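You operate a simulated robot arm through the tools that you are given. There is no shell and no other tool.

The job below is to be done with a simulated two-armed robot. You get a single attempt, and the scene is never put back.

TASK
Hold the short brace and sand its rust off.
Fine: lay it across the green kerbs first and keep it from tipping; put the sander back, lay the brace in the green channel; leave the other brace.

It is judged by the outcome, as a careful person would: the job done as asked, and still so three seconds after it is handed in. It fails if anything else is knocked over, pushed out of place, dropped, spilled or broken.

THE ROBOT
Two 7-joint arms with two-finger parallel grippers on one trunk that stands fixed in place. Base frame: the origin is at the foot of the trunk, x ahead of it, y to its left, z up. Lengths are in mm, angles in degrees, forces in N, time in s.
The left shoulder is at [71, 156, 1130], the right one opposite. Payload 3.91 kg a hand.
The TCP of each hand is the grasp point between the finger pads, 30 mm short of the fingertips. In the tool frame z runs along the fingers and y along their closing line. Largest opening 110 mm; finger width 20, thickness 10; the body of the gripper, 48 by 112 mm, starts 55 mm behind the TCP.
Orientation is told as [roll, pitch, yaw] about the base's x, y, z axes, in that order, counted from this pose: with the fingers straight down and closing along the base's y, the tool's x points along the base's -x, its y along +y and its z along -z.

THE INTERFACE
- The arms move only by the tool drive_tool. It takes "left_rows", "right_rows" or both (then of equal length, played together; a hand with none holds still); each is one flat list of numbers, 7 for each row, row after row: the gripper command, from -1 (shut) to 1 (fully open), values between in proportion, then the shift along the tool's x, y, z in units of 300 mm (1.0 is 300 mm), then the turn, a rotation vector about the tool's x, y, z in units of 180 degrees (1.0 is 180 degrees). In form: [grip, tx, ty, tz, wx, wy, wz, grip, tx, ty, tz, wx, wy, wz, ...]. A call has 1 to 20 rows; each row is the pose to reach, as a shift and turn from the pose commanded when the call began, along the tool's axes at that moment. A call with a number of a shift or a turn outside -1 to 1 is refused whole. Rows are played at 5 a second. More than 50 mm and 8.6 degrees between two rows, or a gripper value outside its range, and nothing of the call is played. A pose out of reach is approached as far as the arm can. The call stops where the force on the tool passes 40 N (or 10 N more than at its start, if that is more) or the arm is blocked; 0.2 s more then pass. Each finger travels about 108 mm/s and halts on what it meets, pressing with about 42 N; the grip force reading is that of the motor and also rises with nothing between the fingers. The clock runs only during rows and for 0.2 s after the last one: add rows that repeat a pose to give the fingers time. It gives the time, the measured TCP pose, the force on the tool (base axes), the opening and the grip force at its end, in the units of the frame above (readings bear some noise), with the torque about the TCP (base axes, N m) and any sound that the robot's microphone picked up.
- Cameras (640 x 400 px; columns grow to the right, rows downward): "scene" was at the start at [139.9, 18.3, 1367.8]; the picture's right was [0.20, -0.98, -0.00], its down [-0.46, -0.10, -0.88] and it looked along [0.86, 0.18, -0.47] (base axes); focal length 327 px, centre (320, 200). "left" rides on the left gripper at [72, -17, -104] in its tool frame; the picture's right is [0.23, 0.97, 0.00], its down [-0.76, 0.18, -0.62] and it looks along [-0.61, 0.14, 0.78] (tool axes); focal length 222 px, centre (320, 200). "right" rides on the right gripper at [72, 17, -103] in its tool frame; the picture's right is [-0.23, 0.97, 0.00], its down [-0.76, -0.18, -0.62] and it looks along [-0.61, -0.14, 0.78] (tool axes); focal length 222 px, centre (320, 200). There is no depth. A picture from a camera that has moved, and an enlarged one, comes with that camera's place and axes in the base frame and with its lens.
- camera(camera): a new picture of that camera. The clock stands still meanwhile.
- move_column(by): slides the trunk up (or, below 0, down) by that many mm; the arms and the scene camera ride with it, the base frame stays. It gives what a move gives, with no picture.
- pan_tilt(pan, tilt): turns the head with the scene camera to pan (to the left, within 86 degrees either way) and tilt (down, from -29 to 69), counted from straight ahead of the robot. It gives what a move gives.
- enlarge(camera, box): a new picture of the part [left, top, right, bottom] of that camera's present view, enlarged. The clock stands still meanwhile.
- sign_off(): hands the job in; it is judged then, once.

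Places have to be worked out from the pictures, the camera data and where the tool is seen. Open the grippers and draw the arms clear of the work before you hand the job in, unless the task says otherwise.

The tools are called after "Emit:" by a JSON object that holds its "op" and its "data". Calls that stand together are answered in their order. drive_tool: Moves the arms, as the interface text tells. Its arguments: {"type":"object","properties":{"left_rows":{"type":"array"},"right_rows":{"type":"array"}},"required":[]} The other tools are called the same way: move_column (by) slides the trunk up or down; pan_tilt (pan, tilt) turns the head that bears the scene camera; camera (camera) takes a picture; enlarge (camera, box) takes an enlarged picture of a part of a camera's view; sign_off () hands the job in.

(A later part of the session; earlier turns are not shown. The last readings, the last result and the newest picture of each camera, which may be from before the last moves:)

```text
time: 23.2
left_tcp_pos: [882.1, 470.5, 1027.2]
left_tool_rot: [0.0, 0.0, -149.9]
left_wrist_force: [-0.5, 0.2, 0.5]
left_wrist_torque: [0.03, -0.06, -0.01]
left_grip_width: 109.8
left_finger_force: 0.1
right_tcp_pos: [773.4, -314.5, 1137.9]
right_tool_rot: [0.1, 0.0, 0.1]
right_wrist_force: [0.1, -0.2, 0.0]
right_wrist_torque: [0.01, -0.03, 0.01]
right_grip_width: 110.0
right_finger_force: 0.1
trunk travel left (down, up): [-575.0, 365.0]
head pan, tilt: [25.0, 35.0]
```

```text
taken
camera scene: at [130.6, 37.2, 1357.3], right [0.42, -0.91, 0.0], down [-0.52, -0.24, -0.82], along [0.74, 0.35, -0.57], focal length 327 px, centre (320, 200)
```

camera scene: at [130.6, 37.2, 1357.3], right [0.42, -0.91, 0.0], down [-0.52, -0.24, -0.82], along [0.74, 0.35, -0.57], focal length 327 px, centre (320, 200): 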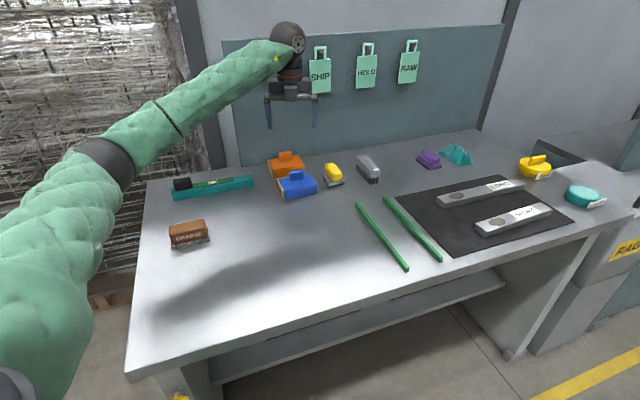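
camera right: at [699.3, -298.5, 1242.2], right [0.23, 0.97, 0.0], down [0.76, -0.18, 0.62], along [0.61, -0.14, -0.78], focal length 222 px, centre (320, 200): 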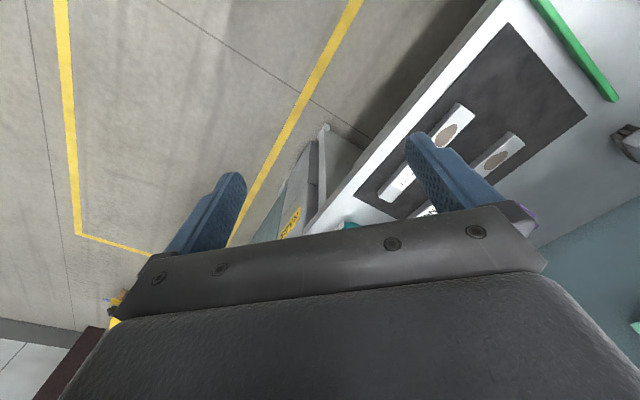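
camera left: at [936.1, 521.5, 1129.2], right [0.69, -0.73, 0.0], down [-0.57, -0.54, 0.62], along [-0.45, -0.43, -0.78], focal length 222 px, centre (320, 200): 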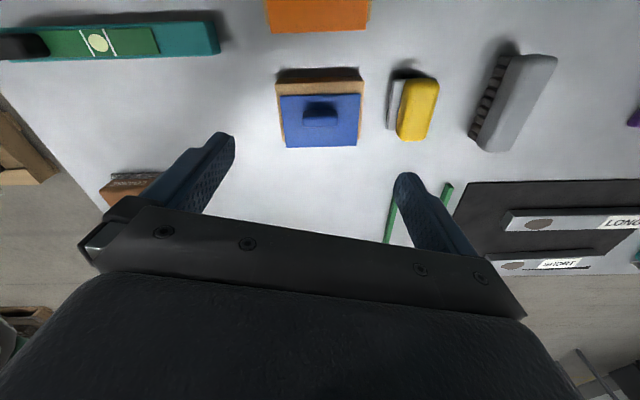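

Emit:
{"op": "enlarge", "data": {"camera": "scene", "box": [315, 150, 395, 200]}}

Emit:
{"op": "enlarge", "data": {"camera": "scene", "box": [255, 150, 335, 200]}}

Emit:
{"op": "enlarge", "data": {"camera": "scene", "box": [150, 205, 230, 255]}}

Emit:
{"op": "enlarge", "data": {"camera": "scene", "box": [405, 140, 485, 190]}}

Emit:
{"op": "enlarge", "data": {"camera": "scene", "box": [460, 180, 620, 240]}}

```text
8.00 times, centred on (355, 175) of scene
camera zoom: at [130.6, 37.2, 1357.3], right [0.42, -0.91, 0.0], down [-0.52, -0.24, -0.82], along [0.74, 0.35, -0.57], focal length 2619 px, centre (40, 400)
```

zoom: 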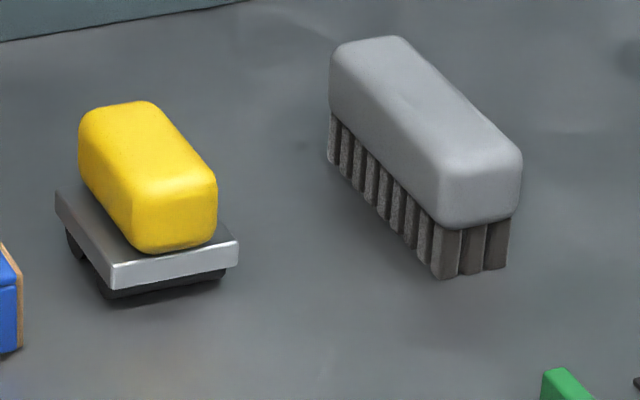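

```text
8.00 times, centred on (295, 175) of scene
camera zoom: at [130.6, 37.2, 1357.3], right [0.42, -0.91, 0.0], down [-0.52, -0.24, -0.82], along [0.74, 0.35, -0.57], focal length 2619 px, centre (520, 400)
```

zoom: 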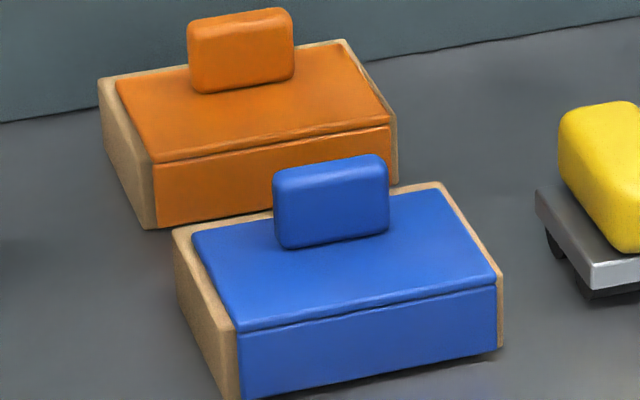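

```text
8.00 times, centred on (190, 230) of scene
camera zoom: at [130.6, 37.2, 1357.3], right [0.42, -0.91, 0.0], down [-0.52, -0.24, -0.82], along [0.74, 0.35, -0.57], focal length 2619 px, centre (1360, -40)
```

zoom: 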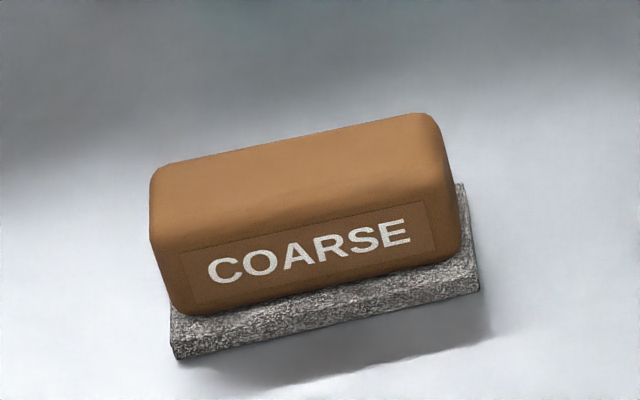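

```text
8.00 times, centred on (445, 165) of scene
camera zoom: at [130.6, 37.2, 1357.3], right [0.42, -0.91, 0.0], down [-0.52, -0.24, -0.82], along [0.74, 0.35, -0.57], focal length 2619 px, centre (-680, 480)
```

zoom: 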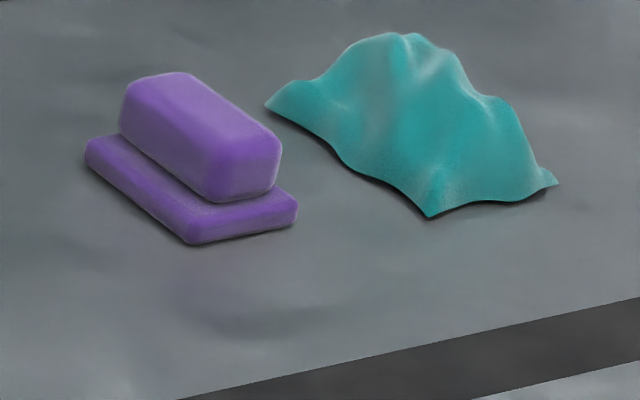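

```text
4.00 times, centred on (540, 210) of scene
camera zoom: at [130.6, 37.2, 1357.3], right [0.42, -0.91, 0.0], down [-0.52, -0.24, -0.82], along [0.74, 0.35, -0.57], focal length 1310 px, centre (-560, 160)
```

zoom: 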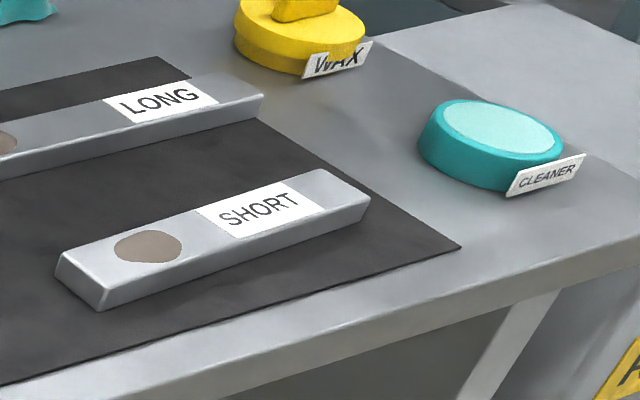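

I'll zoom further in on the yellow tool's base, since its underside tells me whether it's an abrasive tool.

Emit:
{"op": "enlarge", "data": {"camera": "scene", "box": [318, 158, 350, 190]}}

Emit:
{"op": "enlarge", "data": {"camera": "scene", "box": [160, 215, 215, 252]}}

Emit:
{"op": "enlarge", "data": {"camera": "left", "box": [375, 60, 455, 150]}}

```text
12.50 times, centred on (334, 174) of scene
camera zoom: at [130.6, 37.2, 1357.3], right [0.42, -0.91, 0.0], down [-0.52, -0.24, -0.82], along [0.74, 0.35, -0.57], focal length 4093 px, centre (145, 525)
```

zoom: 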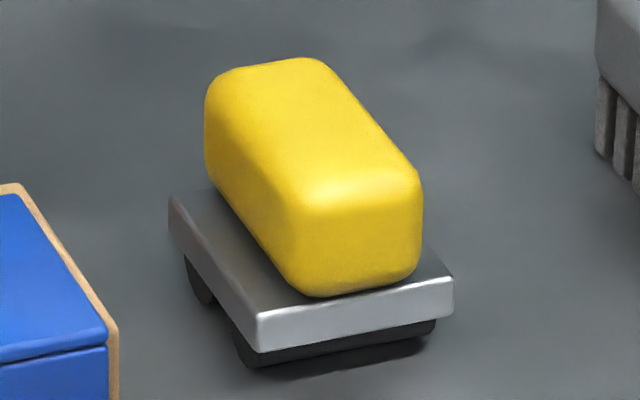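

```text
10.81 times, centred on (188, 234) of scene
camera zoom: at [130.6, 37.2, 1357.3], right [0.42, -0.91, 0.0], down [-0.52, -0.24, -0.82], along [0.74, 0.35, -0.57], focal length 3540 px, centre (1752, -162)
```

zoom: 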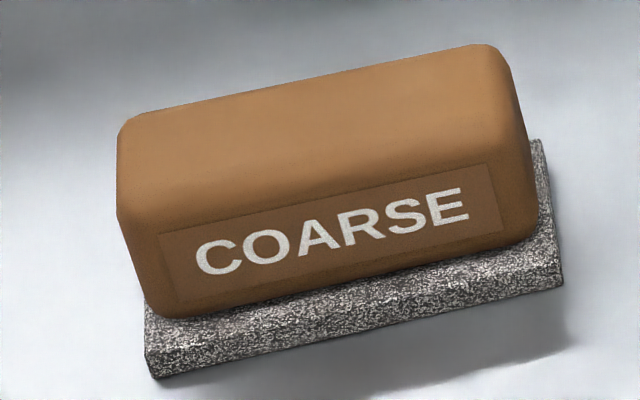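

```text
4.44 times, centred on (415, 105) of left
camera zoom: at [936.0, 521.4, 1129.3], right [0.69, -0.73, 0.0], down [-0.57, -0.54, 0.62], along [-0.45, -0.43, -0.78], focal length 987 px, centre (-102, 622)
```

zoom: 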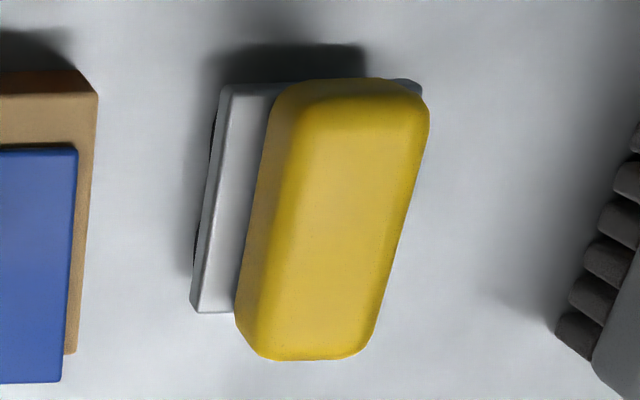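

The yellow tool has two black rollers under its plate, so it isn't a sander. The brown gritty block looks like the only abrasive; I'll check the black block on the teal level and the hidden sides of the remaining items before committing.

Emit:
{"op": "enlarge", "data": {"camera": "scene", "box": [165, 165, 261, 225]}}

Emit:
{"op": "enlarge", "data": {"camera": "left", "box": [0, 0, 240, 150]}}

Emit:
{"op": "enlarge", "data": {"camera": "right", "box": [320, 80, 640, 280]}}

```text
6.67 times, centred on (213, 195) of scene
camera zoom: at [130.6, 37.2, 1357.3], right [0.42, -0.91, 0.0], down [-0.52, -0.24, -0.82], along [0.74, 0.35, -0.57], focal length 2183 px, centre (1033, 233)
```

zoom: 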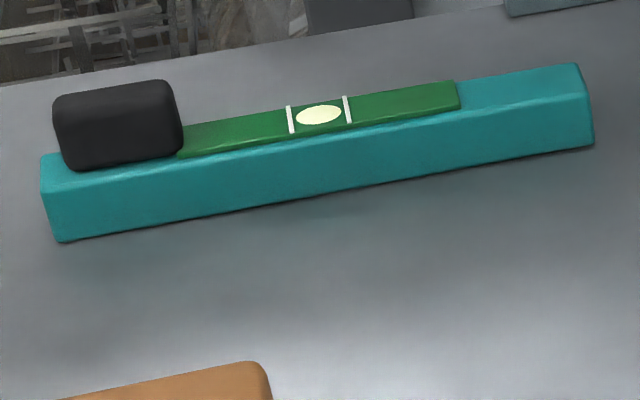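

```text
2.67 times, centred on (120, 75) of left
camera zoom: at [936.0, 521.4, 1129.3], right [0.69, -0.73, 0.0], down [-0.57, -0.54, 0.62], along [-0.45, -0.43, -0.78], focal length 592 px, centre (853, 533)
```

zoom: 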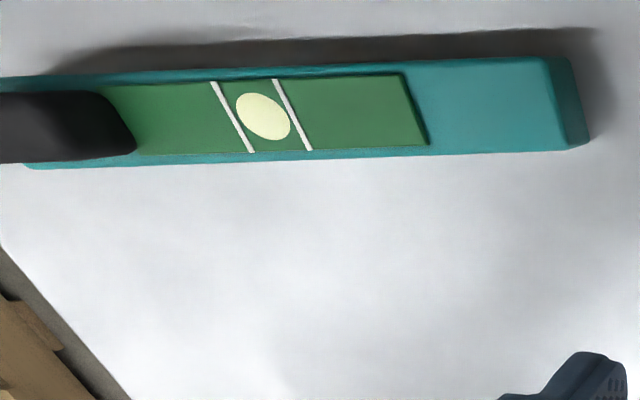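

```text
2.00 times, centred on (480, 180) of right
camera zoom: at [699.9, -297.0, 1241.8], right [0.23, 0.97, 0.0], down [0.76, -0.18, 0.62], along [0.61, -0.14, -0.78], focal length 444 px, centre (0, 240)
```

zoom: 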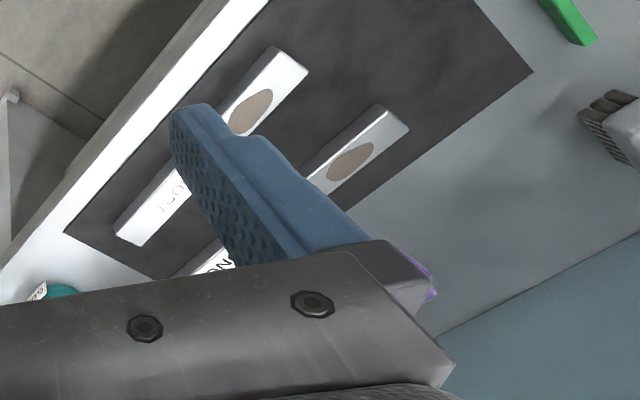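

The brown block with the gritty pad is the only abrasive tool on the bench, and I judge it to be at about (555,577). I'll move the left hand to a closer view of it and the right hand to a view over the braces and kerbs.

Emit:
{"op": "drive_tool", "data": {"left_rows": [1, -0.0491, -0.0353, 0.0187, 0, 0, 0.0458, 1, -0.0982, -0.0706, 0.0373, 0, 0, 0.0917, 1, -0.1473, -0.1059, 0.056, 0, 0, 0.1375, 1, -0.1964, -0.1412, 0.0746, 0, 0, 0.1834, 1, -0.2455, -0.1765, 0.0933, 0, 0, 0.2292, 1, -0.2946, -0.2118, 0.1119, 0, 0, 0.2751, 1, -0.3437, -0.2471, 0.1306, 0, 0, 0.3209, 1, -0.3928, -0.2824, 0.1492, 0, 0, 0.3668, 1, -0.4419, -0.3177, 0.1679, 0, 0, 0.4126, 1, -0.491, -0.353, 0.1865, 0, 0, 0.4585, 1, -0.5401, -0.3883, 0.2052, 0, 0, 0.5043, 1, -0.5892, -0.4236, 0.2238, 0, 0, 0.5502, 1, -0.6383, -0.4589, 0.2425, 0, 0, 0.596, 1, -0.6874, -0.4942, 0.2611, 0, 0, 0.6419, 1, -0.7365, -0.5295, 0.2798, 0, 0, 0.6877, 1, -0.7856, -0.5648, 0.2984, 0, 0, 0.7336, 1, -0.8347, -0.6001, 0.3171, 0, 0, 0.7794, 1, -0.8838, -0.6354, 0.3357, 0, 0, 0.8253, 1, -0.9329, -0.6707, 0.3544, 0, 0, 0.8711, 1, -0.982, -0.706, 0.373, 0, 0, 0.917], "right_rows": [1, -0.0078, 0.0424, 0.0148, 0, 0, 0, 1, -0.0157, 0.0847, 0.0297, 0, 0, 0, 1, -0.0235, 0.127, 0.0446, 0, 0, 0, 1, -0.0314, 0.1694, 0.0594, 0, 0, 0, 1, -0.0392, 0.2118, 0.0742, 0, 0, 0, 1, -0.0471, 0.2541, 0.0891, 0, 0, 0, 1, -0.0549, 0.2964, 0.104, 0, 0, 0, 1, -0.0628, 0.3388, 0.1188, 0, 0, 0, 1, -0.0706, 0.3812, 0.1336, 0, 0, 0, 1, -0.0785, 0.4235, 0.1485, 0, 0, 0, 1, -0.0863, 0.4658, 0.1634, 0, 0, 0, 1, -0.0942, 0.5082, 0.1782, 0, 0, 0, 1, -0.102, 0.5506, 0.193, 0, 0, 0, 1, -0.1099, 0.5929, 0.2079, 0, 0, 0, 1, -0.1178, 0.6352, 0.2228, 0, 0, 0, 1, -0.1256, 0.6776, 0.2376, 0, 0, 0, 1, -0.1334, 0.72, 0.2524, 0, 0, 0, 1, -0.1413, 0.7623, 0.2673, 0, 0, 0, 1, -0.1492, 0.8046, 0.2822, 0, 0, 0, 1, -0.157, 0.847, 0.297, 0, 0, 0]}}

Emit:
{"op": "camera", "data": {"camera": "left"}}

Emit:
{"op": "camera", "data": {"camera": "right"}}

Emit:
{"op": "camera", "data": {"camera": "scene"}}

```text
time: 27.4
left_tcp_pos: [519.1, 506.9, 915.8]
left_tool_rot: [-0.1, 0.0, 44.9]
left_wrist_force: [0.0, -0.1, 1.4]
left_wrist_torque: [0.02, -0.01, -0.03]
left_grip_width: 109.7
left_finger_force: 0.0
right_tcp_pos: [818.5, -59.7, 1050.0]
right_tool_rot: [-0.1, 0.0, 0.0]
right_wrist_force: [0.7, -0.4, 0.8]
right_wrist_torque: [0.02, -0.01, 0.0]
right_grip_width: 109.9
right_finger_force: 0.1
trunk travel left (down, up): [-575.0, 365.0]
head pan, tilt: [25.0, 35.0]
```

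```text
taken
camera left: at [480.1, 443.1, 1018.4], right [-0.85, 0.53, 0.0], down [0.41, 0.66, 0.62], along [0.33, 0.53, -0.78], focal length 222 px, centre (320, 200)
```

left: 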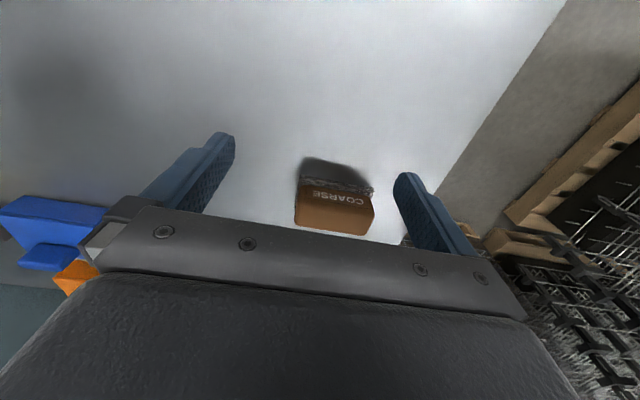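

```text
taken
camera right: at [745.6, -43.4, 1153.3], right [0.23, 0.97, 0.0], down [0.76, -0.18, 0.62], along [0.61, -0.14, -0.78], focal length 222 px, centre (320, 200)
```

right: 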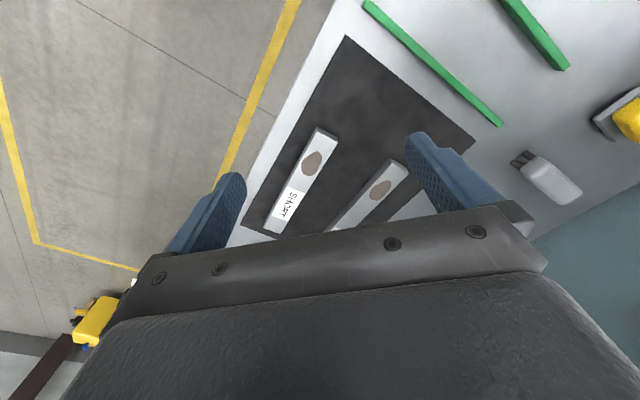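

```text
taken
camera scene: at [130.0, 37.4, 1357.3], right [0.42, -0.91, 0.0], down [-0.52, -0.24, -0.82], along [0.74, 0.35, -0.57], focal length 327 px, centre (320, 200)
```

scene: 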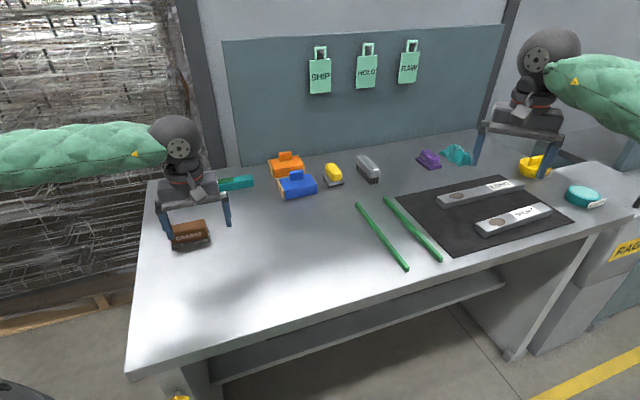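

Both wrist views are usable. I'll zoom in for precise pixel positions of the brace, the kerbs and the sander.

Emit:
{"op": "enlarge", "data": {"camera": "right", "box": [250, 115, 410, 245]}}

Emit:
{"op": "enlarge", "data": {"camera": "right", "box": [340, 0, 580, 150]}}

Emit:
{"op": "enlarge", "data": {"camera": "left", "box": [270, 140, 400, 250]}}

Emit:
{"op": "enlarge", "data": {"camera": "scene", "box": [340, 170, 580, 280]}}

```text
3.08 times, centred on (330, 180) of right
camera zoom: at [745.6, -43.4, 1153.3], right [0.23, 0.97, 0.0], down [0.76, -0.18, 0.62], along [0.61, -0.14, -0.78], focal length 684 px, centre (289, 262)
```

zoom: 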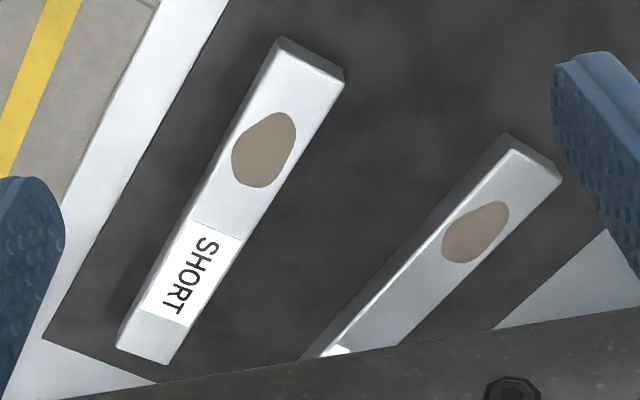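

```text
2.67 times, centred on (460, 75) of right
camera zoom: at [745.6, -43.4, 1153.3], right [0.23, 0.97, 0.0], down [0.76, -0.18, 0.62], along [0.61, -0.14, -0.78], focal length 592 px, centre (-53, 533)
```

zoom: 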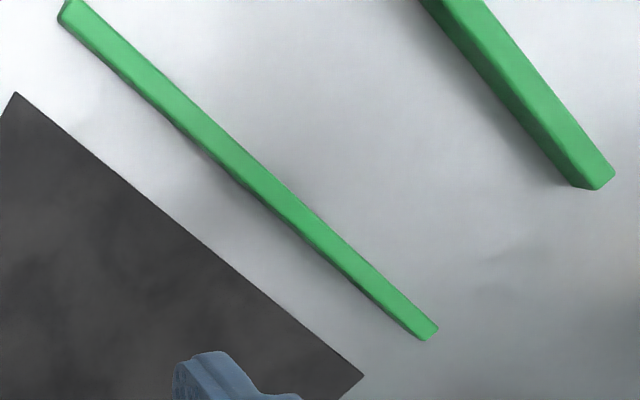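

```text
3.64 times, centred on (335, 195) of left
camera zoom: at [480.1, 443.1, 1018.4], right [-0.85, 0.53, 0.0], down [0.41, 0.66, 0.62], along [0.33, 0.53, -0.78], focal length 808 px, centre (266, 218)
```

zoom: 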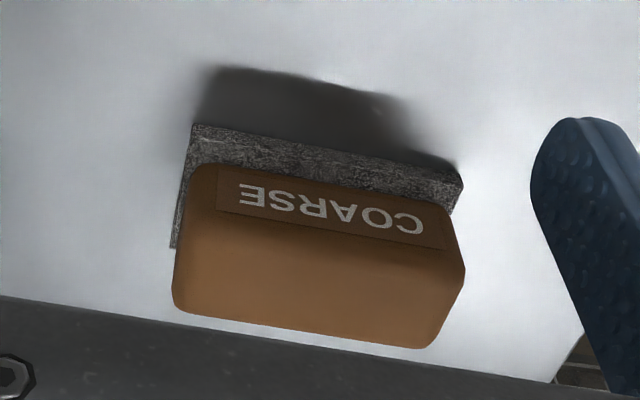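

```text
2.67 times, centred on (460, 225) of scene
camera zoom: at [130.0, 37.4, 1357.3], right [0.42, -0.91, 0.0], down [-0.52, -0.24, -0.82], along [0.74, 0.35, -0.57], focal length 873 px, centre (-53, 133)
```

zoom: 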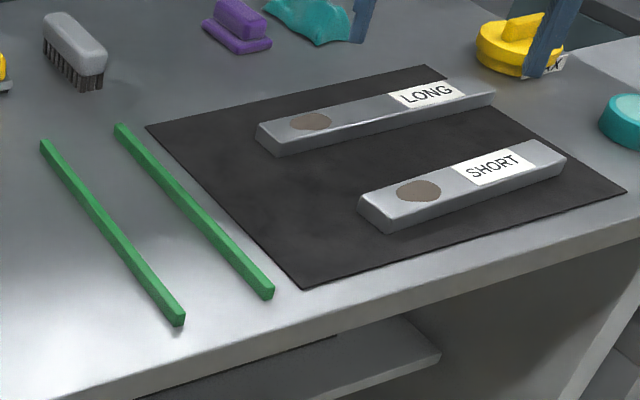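

Triangulating gives: bench top about 800, kerb tops about 813, brace top about 822. The short brace runs from (882,-63) to (1062,-222) with its rust patch about 56 mm from the near end. I'll test whether the right hand reaches above the brace near its centre with a 15° outward tilt.

Emit:
{"op": "drive_tool", "data": {"right_rows": [0.5, -0.0594, -0.0302, 0.0541, 0.0038, -0.01, 0.0287, 0.5, -0.1188, -0.0605, 0.1083, 0.0076, -0.0199, 0.0573, 0.5, -0.1781, -0.0908, 0.1624, 0.0113, -0.0299, 0.086, 0.5, -0.2375, -0.121, 0.2165, 0.0151, -0.0398, 0.1146, 0.5, -0.2969, -0.1512, 0.2706, 0.0189, -0.0498, 0.1433, 0.5, -0.3562, -0.1815, 0.3248, 0.0227, -0.0597, 0.1719, 0.5, -0.4156, -0.2117, 0.3789, 0.0264, -0.0697, 0.2006, 0.5, -0.475, -0.242, 0.433, 0.0302, -0.0796, 0.2292]}}

Emit:
{"op": "camera", "data": {"camera": "right"}}

Emit:
{"op": "camera", "data": {"camera": "scene"}}

```text
time: 29.2
left_tcp_pos: [519.9, 507.5, 915.7]
left_tool_rot: [-0.1, -0.1, 45.2]
left_wrist_force: [0.2, 0.1, 0.7]
left_wrist_torque: [0.0, 0.04, -0.01]
left_grip_width: 109.9
left_finger_force: 0.1
right_tcp_pos: [964.2, -129.2, 918.1]
right_tool_rot: [-0.1, -15.0, -41.4]
right_wrist_force: [0.5, 0.0, 0.0]
right_wrist_torque: [-0.01, 0.02, 0.0]
right_grip_width: 82.3
right_finger_force: 0.0
trunk travel left (down, up): [-575.0, 365.0]
head pan, tilt: [25.0, 35.0]
```

```text
taken
camera right: at [902.2, -53.9, 999.5], right [0.81, 0.58, 0.06], down [0.31, -0.51, 0.8], along [0.5, -0.63, -0.6], focal length 222 px, centre (320, 200)
```

right: 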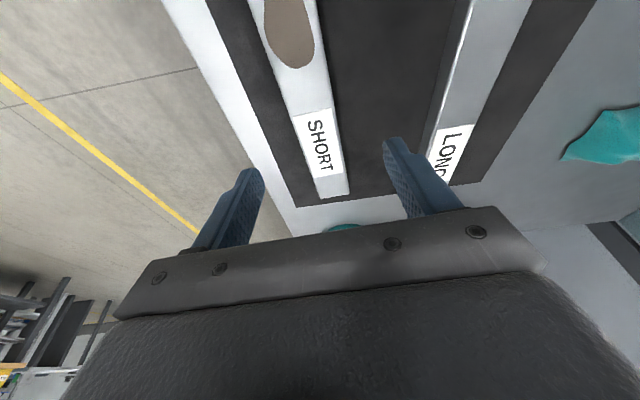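

```text
taken
camera scene: at [130.9, 37.5, 1357.2], right [0.42, -0.91, 0.0], down [-0.52, -0.24, -0.82], along [0.74, 0.35, -0.57], focal length 327 px, centre (320, 200)
```

scene: 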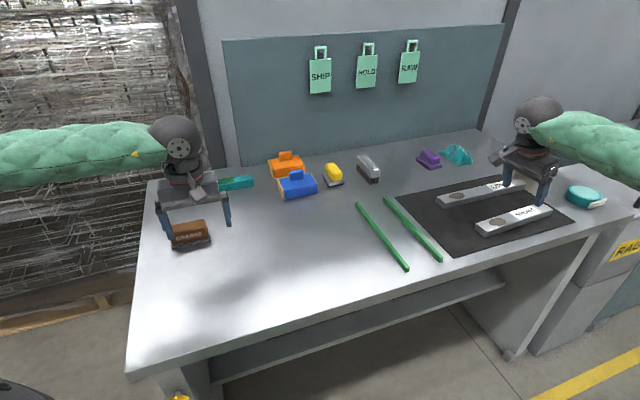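

The right hand reaches that pose. I'll zoom in to check how well the brace is centred between the open fingers.

Emit:
{"op": "enlarge", "data": {"camera": "right", "box": [200, 60, 460, 240]}}

```text
2.22 times, centred on (330, 150) of right
camera zoom: at [902.2, -53.9, 999.5], right [0.81, 0.58, 0.06], down [0.31, -0.51, 0.8], along [0.5, -0.63, -0.6], focal length 494 px, centre (298, 311)
```

zoom: 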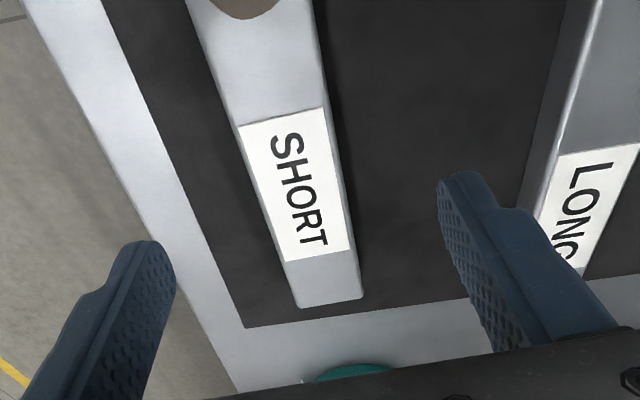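

The brace's centre line sits about 4 mm to one side of the tool axis and its axis is at about -42°. I'll correct that and lower the fingers around the brace to a TCP height of about 840.

Emit:
{"op": "drive_tool", "data": {"right_rows": [0.5, 0.02, -0.0066, 0.075, 0, 0, 0, 0.5, 0.0406, -0.0132, 0.15, 0, 0, 0, 0.5, 0.0575, -0.0132, 0.213, 0, 0, 0, 0.5, 0.0677, -0.0132, 0.251, 0, 0, 0]}}

Emit:
{"op": "camera", "data": {"camera": "right"}}

Emit:
{"op": "enlarge", "data": {"camera": "scene", "box": [420, 120, 600, 250]}}

```text
time: 30.2
left_tcp_pos: [518.0, 507.7, 915.9]
left_tool_rot: [0.0, 0.0, 45.0]
left_wrist_force: [0.2, 0.4, -1.2]
left_wrist_torque: [0.0, 0.02, -0.02]
left_grip_width: 109.8
left_finger_force: 0.0
right_tcp_pos: [960.1, -134.4, 840.0]
right_tool_rot: [-0.1, -15.1, -41.4]
right_wrist_force: [0.8, 0.3, 1.0]
right_wrist_torque: [0.0, -0.02, 0.03]
right_grip_width: 82.6
right_finger_force: 0.0
trunk travel left (down, up): [-575.0, 365.0]
head pan, tilt: [25.0, 35.0]
```

```text
taken
camera right: at [898.5, -58.0, 921.4], right [0.81, 0.59, 0.06], down [0.31, -0.51, 0.8], along [0.5, -0.63, -0.6], focal length 222 px, centre (320, 200)
```

right: 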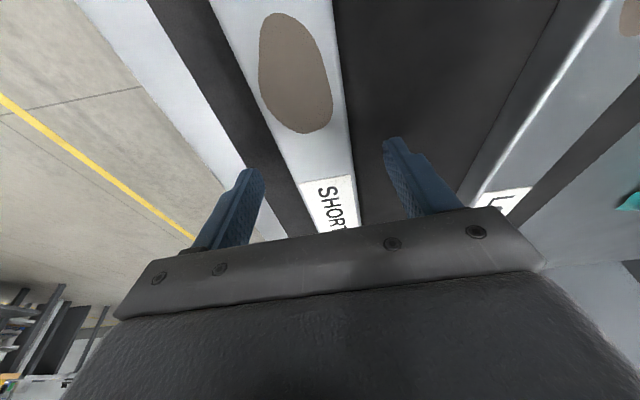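

```text
3.08 times, centred on (510, 185) of scene
camera zoom: at [130.4, 37.5, 1357.3], right [0.42, -0.91, 0.0], down [-0.52, -0.24, -0.82], along [0.74, 0.35, -0.57], focal length 1007 px, centre (-265, 246)
```

zoom: 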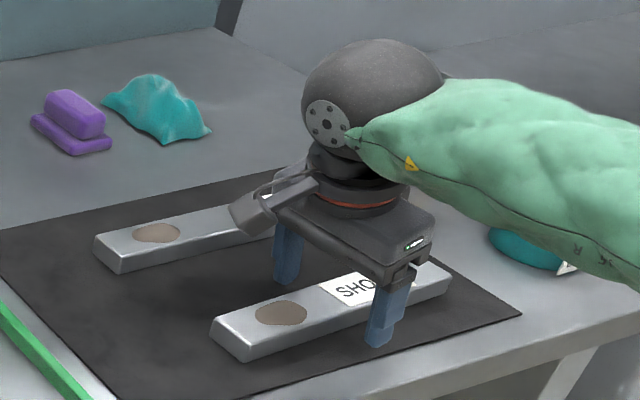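

The fingers straddle the short brace cleanly. I'll lower 3 mm more and close.

Emit:
{"op": "drive_tool", "data": {"right_rows": [0.5, 0.0026, 0, 0.0097, 0, 0, 0, 0.0, 0.0026, 0, 0.0097, 0, 0, 0, -0.3, 0.0026, 0, 0.0097, 0, 0, 0, -1, 0.0026, 0, 0.0097, 0, 0, 0, -1, 0.0026, 0, 0.0097, 0, 0, 0, -1, 0.0026, 0, 0.0097, 0, 0, 0]}}

Emit:
{"op": "camera", "data": {"camera": "right"}}

```text
time: 31.6
left_tcp_pos: [519.0, 507.6, 915.7]
left_tool_rot: [0.0, 0.0, 45.1]
left_wrist_force: [-0.2, 0.6, 0.6]
left_wrist_torque: [-0.04, 0.01, -0.01]
left_grip_width: 109.9
left_finger_force: 0.1
right_tcp_pos: [961.2, -135.0, 836.7]
right_tool_rot: [-0.2, -14.9, -41.4]
right_wrist_force: [1.0, 1.7, 1.7]
right_wrist_torque: [0.06, -0.05, -0.03]
right_grip_width: 39.5
right_finger_force: 42.0
trunk travel left (down, up): [-575.0, 365.0]
head pan, tilt: [25.0, 35.0]
```

```text
taken
camera right: at [898.3, -57.9, 918.3], right [0.81, 0.59, 0.06], down [0.31, -0.51, 0.8], along [0.5, -0.63, -0.6], focal length 222 px, centre (320, 200)
```

right: 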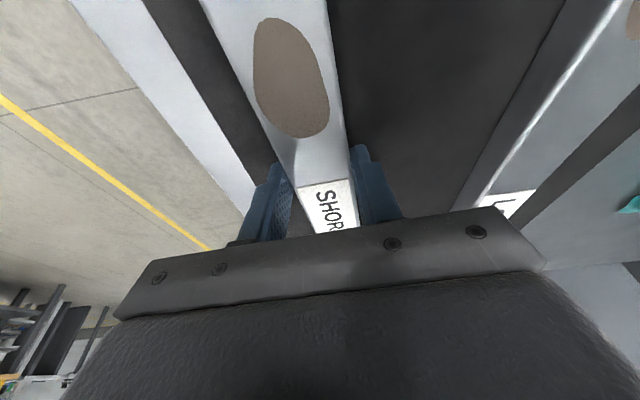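

The grip is solid at 39.5 mm width, close to the brace's centre of mass. I'll lift straight up 60 mm and check that it hangs level.

Emit:
{"op": "drive_tool", "data": {"right_rows": [-1, -0.0129, 0, -0.0483, 0, 0, 0, -1, -0.0259, 0, -0.0966, 0, 0, 0, -1, -0.0388, 0, -0.1449, 0, 0, 0, -1, -0.0517, 0, -0.1932, 0, 0, 0, -1, -0.0517, 0, -0.1932, 0, 0, 0]}}

Emit:
{"op": "enlarge", "data": {"camera": "scene", "box": [420, 120, 600, 250]}}

Emit:
{"op": "camera", "data": {"camera": "right"}}

```text
time: 32.8
left_tcp_pos: [519.2, 506.9, 915.2]
left_tool_rot: [-0.1, -0.1, 45.0]
left_wrist_force: [-0.2, -0.2, -0.4]
left_wrist_torque: [0.01, 0.02, 0.02]
left_grip_width: 110.0
left_finger_force: 0.1
right_tcp_pos: [959.0, -134.1, 897.3]
right_tool_rot: [-0.2, -14.9, -41.5]
right_wrist_force: [-0.3, 0.3, 0.0]
right_wrist_torque: [0.0, 0.04, 0.0]
right_grip_width: 0.1
right_finger_force: 37.5
trunk travel left (down, up): [-575.0, 365.0]
head pan, tilt: [25.0, 35.0]
```

```text
3.08 times, centred on (510, 185) of scene
camera zoom: at [130.7, 37.4, 1357.2], right [0.42, -0.91, 0.0], down [-0.52, -0.24, -0.82], along [0.74, 0.35, -0.57], focal length 1007 px, centre (-265, 246)
```

zoom: 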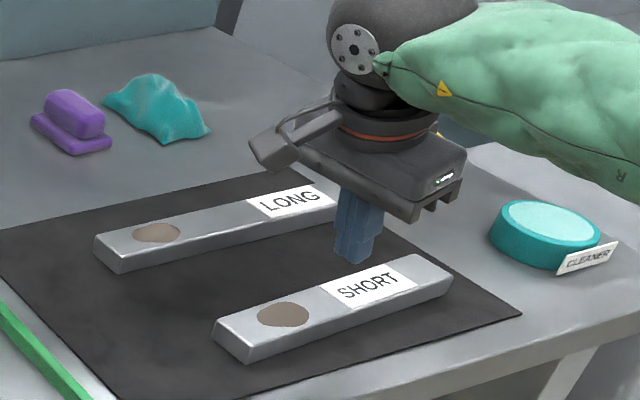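

```text
taken
camera right: at [898.3, -57.4, 978.7], right [0.81, 0.58, 0.06], down [0.31, -0.51, 0.8], along [0.5, -0.63, -0.6], focal length 222 px, centre (320, 200)
```

right: 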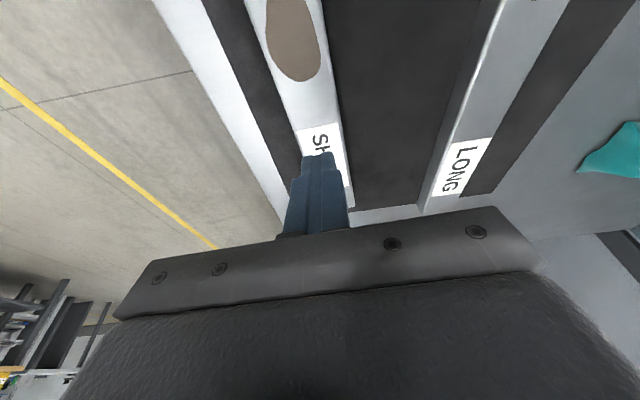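

The fingers slipped off and closed empty. The brace stayed on the mat, almost unmoved, so my height estimate needs checking. I'll probe the mat with closed fingertips in the clear space between the two braces, descending slowly.

Emit:
{"op": "drive_tool", "data": {"right_rows": [-1, 0, 0.11, 0, 0, 0, 0, -1, 0, 0.2167, 0, 0, 0, 0, -1, 0.0129, 0.2167, 0.0483, 0, 0, 0, -1, 0.0259, 0.2167, 0.0966, 0, 0, 0, -1, 0.0388, 0.2167, 0.1449, 0, 0, 0, -1, 0.0431, 0.2167, 0.161, 0, 0, 0]}}

Emit:
{"op": "camera", "data": {"camera": "right"}}

Emit:
{"op": "enlarge", "data": {"camera": "scene", "box": [420, 120, 600, 250]}}

```text
time: 34.2
left_tcp_pos: [518.5, 507.6, 915.1]
left_tool_rot: [-0.1, 0.0, 45.1]
left_wrist_force: [-0.3, -0.1, 0.1]
left_wrist_torque: [0.0, -0.01, -0.02]
left_grip_width: 109.7
left_finger_force: 0.0
right_tcp_pos: [1003.7, -85.6, 847.6]
right_tool_rot: [-0.1, -15.0, -41.4]
right_wrist_force: [0.2, 0.2, -0.1]
right_wrist_torque: [0.02, 0.03, 0.02]
right_grip_width: 0.3
right_finger_force: 37.6
trunk travel left (down, up): [-575.0, 365.0]
head pan, tilt: [25.0, 35.0]
```

```text
taken
camera right: at [941.1, -9.5, 929.7], right [0.81, 0.59, 0.06], down [0.31, -0.51, 0.8], along [0.5, -0.63, -0.6], focal length 222 px, centre (320, 200)
```

right: 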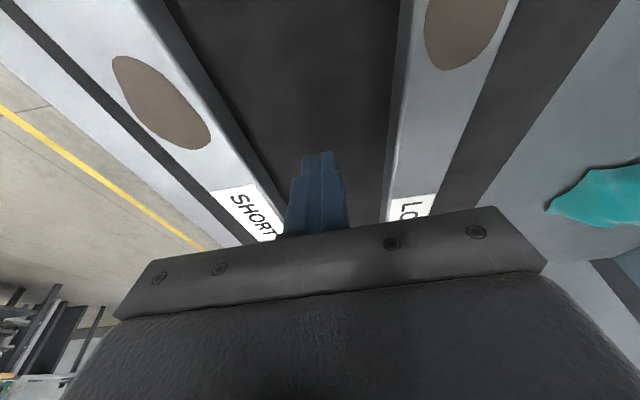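

```text
3.08 times, centred on (510, 185) of scene
camera zoom: at [130.5, 37.8, 1357.3], right [0.42, -0.91, 0.0], down [-0.52, -0.24, -0.82], along [0.74, 0.35, -0.57], focal length 1007 px, centre (-265, 246)
```

zoom: 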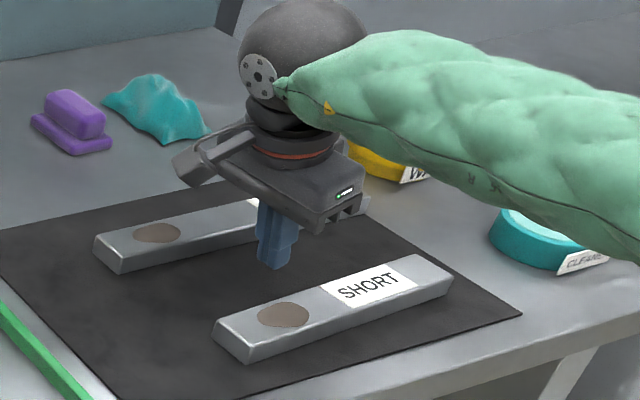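

The fingertips are over clear mat. I'll descend in 2 mm steps until contact is felt.

Emit:
{"op": "drive_tool", "data": {"right_rows": [-1, 0.0017, 0, 0.0064, 0, 0, 0, -1, 0.0034, 0, 0.0129, 0, 0, 0, -1, 0.0052, 0, 0.0193, 0, 0, 0, -1, 0.0069, 0, 0.0258, 0, 0, 0, -1, 0.0086, 0, 0.0322, 0, 0, 0, -1, 0.0103, 0, 0.0386, 0, 0, 0, -1, 0.0121, 0, 0.0451, 0, 0, 0, -1, 0.0138, 0, 0.0515, 0, 0, 0, -1, 0.0155, 0, 0.058, 0, 0, 0, -1, 0.0172, 0, 0.0644, 0, 0, 0]}}

```text
time: 36.4
left_tcp_pos: [518.0, 507.1, 917.9]
left_tool_rot: [-0.2, -0.1, 45.2]
left_wrist_force: [0.4, -0.5, -0.8]
left_wrist_torque: [0.02, -0.01, 0.02]
left_grip_width: 110.0
left_finger_force: 0.1
right_tcp_pos: [1002.1, -86.0, 834.5]
right_tool_rot: [0.3, -15.2, -41.5]
right_wrist_force: [16.2, -4.8, 38.2]
right_wrist_torque: [-0.13, -0.43, 0.29]
right_grip_width: 0.1
right_finger_force: 37.4
trunk travel left (down, up): [-575.0, 365.0]
head pan, tilt: [25.0, 35.0]
```

Contact at TCP 834.5 puts the mat top at about 803, as estimated, so the fingers did overlap the brace. I'll back off, re-open over the short brace, go as low as possible and lift very slowly while watching force and width.

Emit:
{"op": "drive_tool", "data": {"right_rows": [-1, -0.0198, 0, -0.0741, 0, 0, 0, -1, -0.0397, 0, -0.1481, 0, 0, 0, -1, -0.0397, -0.11, -0.1481, 0, 0, 0, -1, -0.0397, -0.2167, -0.1481, 0, 0, 0, 0.5, -0.0397, -0.2167, -0.1481, 0, 0, 0, 0.5, -0.0397, -0.2167, -0.1481, 0, 0, 0, 0.5, -0.029, -0.2167, -0.108, 0, 0, 0, 0.5, -0.017, -0.2167, -0.065, 0, 0, 0, 0.5, -0.008, -0.2167, -0.03, 0, 0, 0, 0.5, -0.0064, -0.2167, -0.0238, 0, 0, 0]}}

Emit:
{"op": "camera", "data": {"camera": "right"}}

```text
time: 38.6
left_tcp_pos: [518.2, 509.0, 915.8]
left_tool_rot: [0.0, 0.0, 45.1]
left_wrist_force: [0.4, -0.6, -0.1]
left_wrist_torque: [-0.02, 0.0, 0.02]
left_grip_width: 110.2
left_finger_force: 0.0
right_tcp_pos: [960.2, -134.6, 835.6]
right_tool_rot: [-0.1, -15.0, -41.4]
right_wrist_force: [0.1, -0.5, 1.6]
right_wrist_torque: [0.0, 0.0, -0.02]
right_grip_width: 82.5
right_finger_force: 0.1
trunk travel left (down, up): [-575.0, 365.0]
head pan, tilt: [25.0, 35.0]
```

```text
taken
camera right: at [898.1, -58.5, 916.5], right [0.81, 0.59, 0.06], down [0.31, -0.51, 0.8], along [0.5, -0.63, -0.6], focal length 222 px, centre (320, 200)
```

right: 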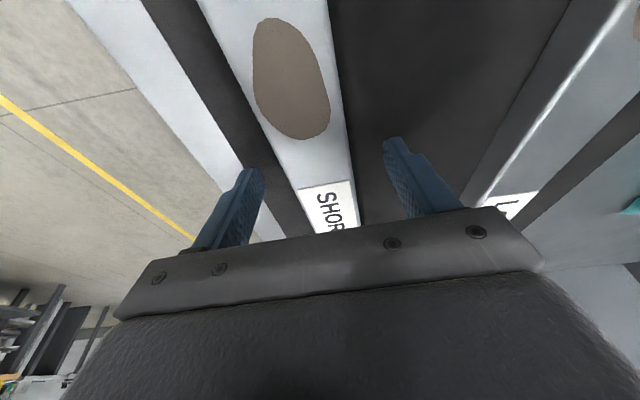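

Emit:
{"op": "drive_tool", "data": {"right_rows": [0.0, 0, 0, 0.003, 0, 0, 0, -0.3, 0, 0, 0.003, 0, 0, 0, -1, 0, 0, 0.003, 0, 0, 0, -1, 0, 0, 0.003, 0, 0, 0, -1, 0, 0, 0.003, 0, 0, 0]}}

Emit:
{"op": "enlarge", "data": {"camera": "right", "box": [200, 60, 460, 240]}}

Emit:
{"op": "enlarge", "data": {"camera": "scene", "box": [470, 150, 570, 240]}}

```text
time: 39.8
left_tcp_pos: [517.6, 506.6, 915.0]
left_tool_rot: [0.0, 0.0, 45.1]
left_wrist_force: [-0.4, 0.4, 0.6]
left_wrist_torque: [0.0, 0.0, 0.0]
left_grip_width: 109.8
left_finger_force: 0.0
right_tcp_pos: [959.3, -134.9, 835.0]
right_tool_rot: [-0.2, -14.9, -41.4]
right_wrist_force: [1.2, 1.9, 0.3]
right_wrist_torque: [0.02, -0.13, 0.03]
right_grip_width: 39.2
right_finger_force: 42.2
trunk travel left (down, up): [-575.0, 365.0]
head pan, tilt: [25.0, 35.0]
```

```text
2.22 times, centred on (330, 150) of right
camera zoom: at [898.2, -58.4, 915.8], right [0.81, 0.59, 0.06], down [0.31, -0.51, 0.8], along [0.5, -0.63, -0.6], focal length 494 px, centre (298, 311)
```

zoom: 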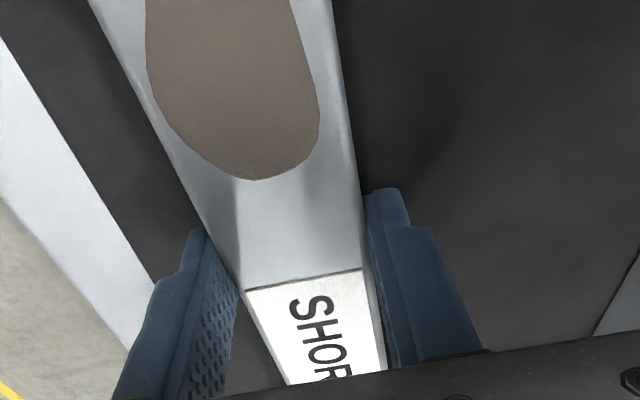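

```text
4.44 times, centred on (520, 195) of scene
camera zoom: at [130.4, 37.6, 1357.3], right [0.42, -0.91, 0.0], down [-0.52, -0.24, -0.82], along [0.74, 0.35, -0.57], focal length 1455 px, centre (-569, 222)
```

zoom: 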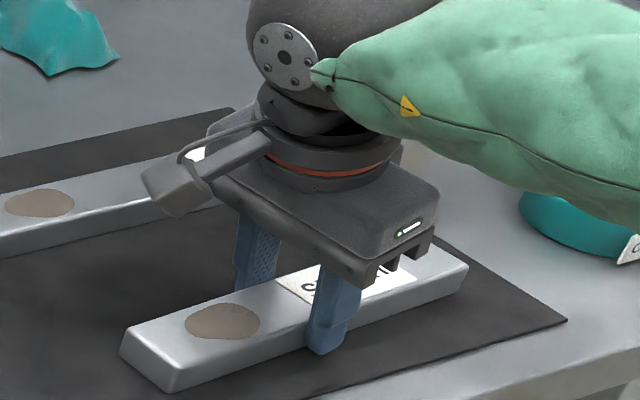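

Contact looks proper on both sides. I'll lift very slowly, about 10 mm over 10 rows, and read force and width.

Emit:
{"op": "drive_tool", "data": {"right_rows": [-1, -0.0009, 0, -0.0002, 0, 0, 0, -1, -0.0017, 0, -0.0034, 0, 0, 0, -1, -0.0026, 0, -0.0067, 0, 0, 0, -1, -0.0034, 0, -0.0099, 0, 0, 0, -1, -0.0043, 0, -0.0131, 0, 0, 0, -1, -0.0052, 0, -0.0163, 0, 0, 0]}}

Emit:
{"op": "enlarge", "data": {"camera": "scene", "box": [470, 150, 570, 240]}}

```text
time: 41.2
left_tcp_pos: [519.4, 507.2, 915.0]
left_tool_rot: [-0.1, 0.0, 45.1]
left_wrist_force: [0.4, -0.6, 0.2]
left_wrist_torque: [-0.01, -0.02, 0.04]
left_grip_width: 110.1
left_finger_force: 0.2
right_tcp_pos: [959.9, -135.0, 840.7]
right_tool_rot: [0.1, -14.9, -41.4]
right_wrist_force: [0.3, -0.1, -2.9]
right_wrist_torque: [0.0, 0.01, -0.01]
right_grip_width: 39.4
right_finger_force: 42.0
trunk travel left (down, up): [-575.0, 365.0]
head pan, tilt: [25.0, 35.0]
```

```text
4.44 times, centred on (520, 195) of scene
camera zoom: at [130.6, 37.4, 1357.3], right [0.42, -0.91, 0.0], down [-0.52, -0.24, -0.82], along [0.74, 0.35, -0.57], focal length 1455 px, centre (-569, 222)
```

zoom: 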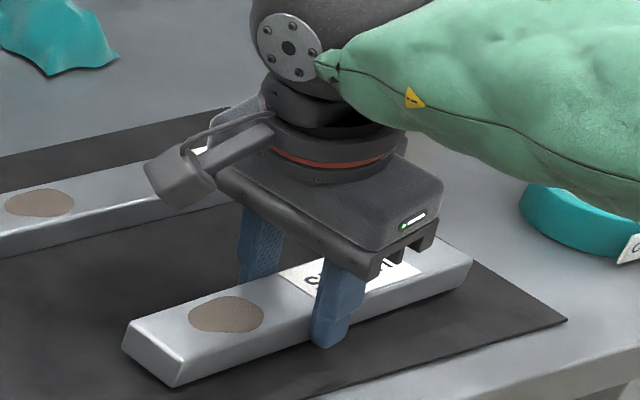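

The wrist carries about 3 N and the brace has risen with the hand, so this grip holds. I'll keep lifting gently.

Emit:
{"op": "drive_tool", "data": {"right_rows": [-1, -0.0026, 0, -0.0097, 0, 0, 0, -1, -0.0052, 0, -0.0193, 0, 0, 0, -1, -0.0086, 0, -0.0322, 0, 0, 0, -1, -0.0121, 0, -0.0451, 0, 0, 0, -1, -0.0155, 0, -0.058, 0, 0, 0]}}

Emit:
{"op": "enlarge", "data": {"camera": "scene", "box": [470, 150, 570, 240]}}

Emit:
{"op": "enlarge", "data": {"camera": "right", "box": [200, 60, 460, 240]}}

```text
time: 42.4
left_tcp_pos: [518.5, 506.2, 916.4]
left_tool_rot: [0.0, 0.0, 45.0]
left_wrist_force: [-0.2, 0.4, 0.1]
left_wrist_torque: [0.0, 0.0, 0.0]
left_grip_width: 110.0
left_finger_force: 0.1
right_tcp_pos: [958.8, -137.4, 857.0]
right_tool_rot: [-0.1, -14.9, -41.5]
right_wrist_force: [0.1, -0.6, -2.3]
right_wrist_torque: [0.01, 0.02, -0.01]
right_grip_width: 39.4
right_finger_force: 42.3
trunk travel left (down, up): [-575.0, 365.0]
head pan, tilt: [25.0, 35.0]
```

```text
4.44 times, centred on (520, 195) of scene
camera zoom: at [130.5, 37.4, 1357.3], right [0.42, -0.91, 0.0], down [-0.52, -0.24, -0.82], along [0.74, 0.35, -0.57], focal length 1455 px, centre (-569, 222)
```

zoom: 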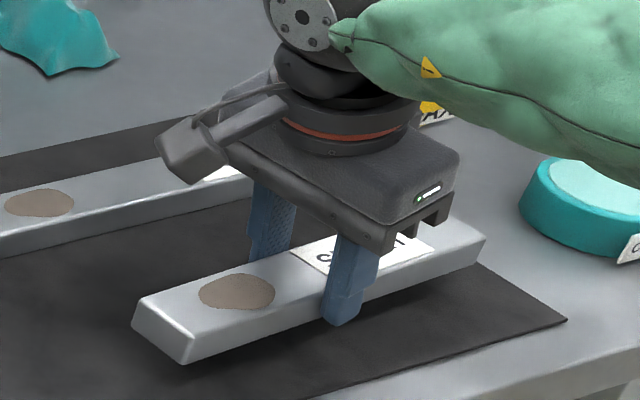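

```text
2.22 times, centred on (330, 150) of right
camera zoom: at [897.4, -59.6, 938.5], right [0.81, 0.58, 0.06], down [0.31, -0.51, 0.8], along [0.5, -0.63, -0.6], focal length 494 px, centre (298, 311)
```

zoom: 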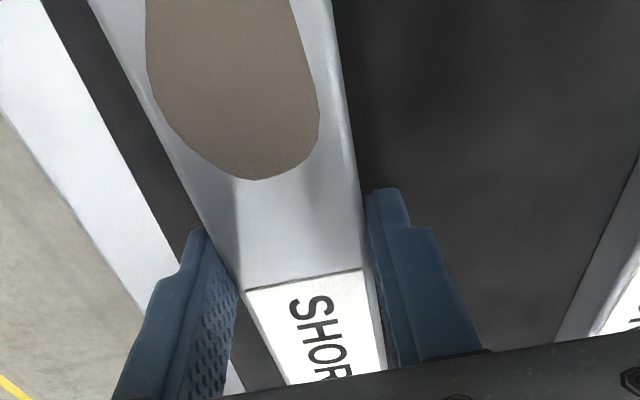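

The brace is held level and is light, about 0.3 kg. I'll raise it clear, then carry it in small steps to above the kerbs while turning it about 4° square to them.

Emit:
{"op": "drive_tool", "data": {"right_rows": [-1, -0.0052, 0, -0.0193, 0, 0, 0, -1, -0.0121, 0, -0.0451, 0, 0, 0, -1, -0.0198, 0, -0.0741, 0, 0, 0, -1, -0.0276, 0, -0.103, 0, 0, 0, -1, -0.0353, 0, -0.132, 0, 0, 0, -1, -0.0431, 0, -0.161, 0, 0, 0, -1, -0.05, 0, -0.1867, 0, 0, 0]}}

Emit:
{"op": "drive_tool", "data": {"right_rows": [-1, 0.02, 0.004, -0.0054, 0.0001, 0, 0.0005, -1, 0.06, 0.012, -0.0161, 0.0004, 0, 0.0014, -1, 0.11, 0.022, -0.0295, 0.0007, 0, 0.0025, -1, 0.161, 0.0323, -0.0431, 0.001, 0, 0.0037, -1, 0.212, 0.0425, -0.0568, 0.0013, 0, 0.0048, -1, 0.263, 0.0527, -0.0705, 0.0016, 0, 0.006, -1, 0.314, 0.0629, -0.0841, 0.0019, 0, 0.0071, -1, 0.365, 0.0732, -0.0978, 0.0022, 0, 0.0083, -1, 0.416, 0.0834, -0.1115, 0.0025, 0, 0.0095, -1, 0.467, 0.0936, -0.1251, 0.0028, 0, 0.0106, -1, 0.518, 0.1038, -0.1388, 0.0032, 0, 0.0118, -1, 0.569, 0.114, -0.1525, 0.0035, 0, 0.0129, -1, 0.62, 0.1243, -0.1661, 0.0038, 0, 0.0141, -1, 0.671, 0.1345, -0.1798, 0.0041, 0, 0.0153, -1, 0.722, 0.1447, -0.1935, 0.0044, 0, 0.0164, -1, 0.773, 0.1549, -0.2071, 0.0047, 0, 0.0176, -1, 0.824, 0.1651, -0.2208, 0.005, 0, 0.0187, -1, 0.875, 0.1754, -0.2345, 0.0053, 0, 0.0199, -1, 0.925, 0.1854, -0.2479, 0.0056, 0, 0.021, -1, 0.968, 0.194, -0.2594, 0.0059, 0, 0.022]}}

Emit:
{"op": "camera", "data": {"camera": "scene"}}

Emit:
{"op": "camera", "data": {"camera": "right"}}

```text
time: 44.0
left_tcp_pos: [518.2, 507.4, 915.9]
left_tool_rot: [-0.1, 0.0, 45.0]
left_wrist_force: [0.4, 0.5, -0.6]
left_wrist_torque: [-0.03, 0.02, -0.01]
left_grip_width: 109.9
left_finger_force: 0.0
right_tcp_pos: [958.5, -134.9, 915.5]
right_tool_rot: [-0.1, -15.0, -41.4]
right_wrist_force: [-1.0, 0.1, -2.3]
right_wrist_torque: [0.0, 0.01, 0.0]
right_grip_width: 39.1
right_finger_force: 41.9
trunk travel left (down, up): [-575.0, 365.0]
head pan, tilt: [25.0, 35.0]
```

```text
time: 48.2
left_tcp_pos: [519.3, 507.3, 915.3]
left_tool_rot: [-0.1, 0.0, 45.0]
left_wrist_force: [-0.5, -0.1, 1.6]
left_wrist_torque: [0.02, 0.03, 0.0]
left_grip_width: 110.0
left_finger_force: 0.0
right_tcp_pos: [774.0, 105.3, 916.7]
right_tool_rot: [-0.2, -14.9, -45.6]
right_wrist_force: [-0.2, -0.4, -1.9]
right_wrist_torque: [0.02, -0.01, 0.03]
right_grip_width: 39.5
right_finger_force: 41.9
trunk travel left (down, up): [-575.0, 365.0]
head pan, tilt: [25.0, 35.0]
```

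```text
taken
camera scene: at [130.5, 37.7, 1357.3], right [0.42, -0.91, 0.0], down [-0.52, -0.24, -0.82], along [0.74, 0.35, -0.57], focal length 327 px, centre (320, 200)
```

scene: 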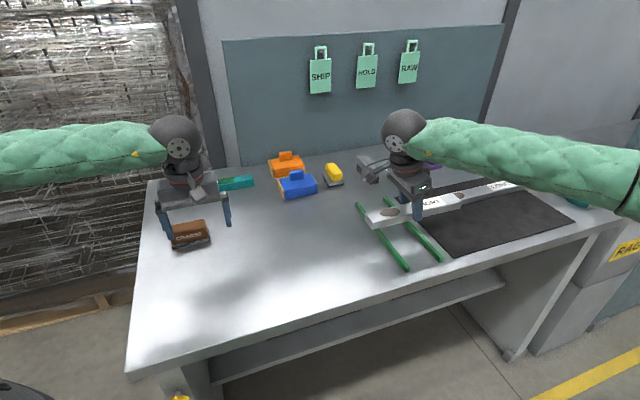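

```text
taken
camera right: at [717.2, 187.4, 997.1], right [0.85, 0.53, 0.06], down [0.28, -0.53, 0.8], along [0.45, -0.66, -0.6], focal length 222 px, centre (320, 200)
```

right: 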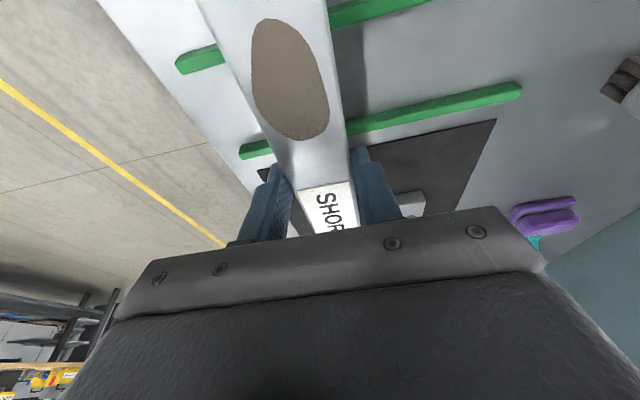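

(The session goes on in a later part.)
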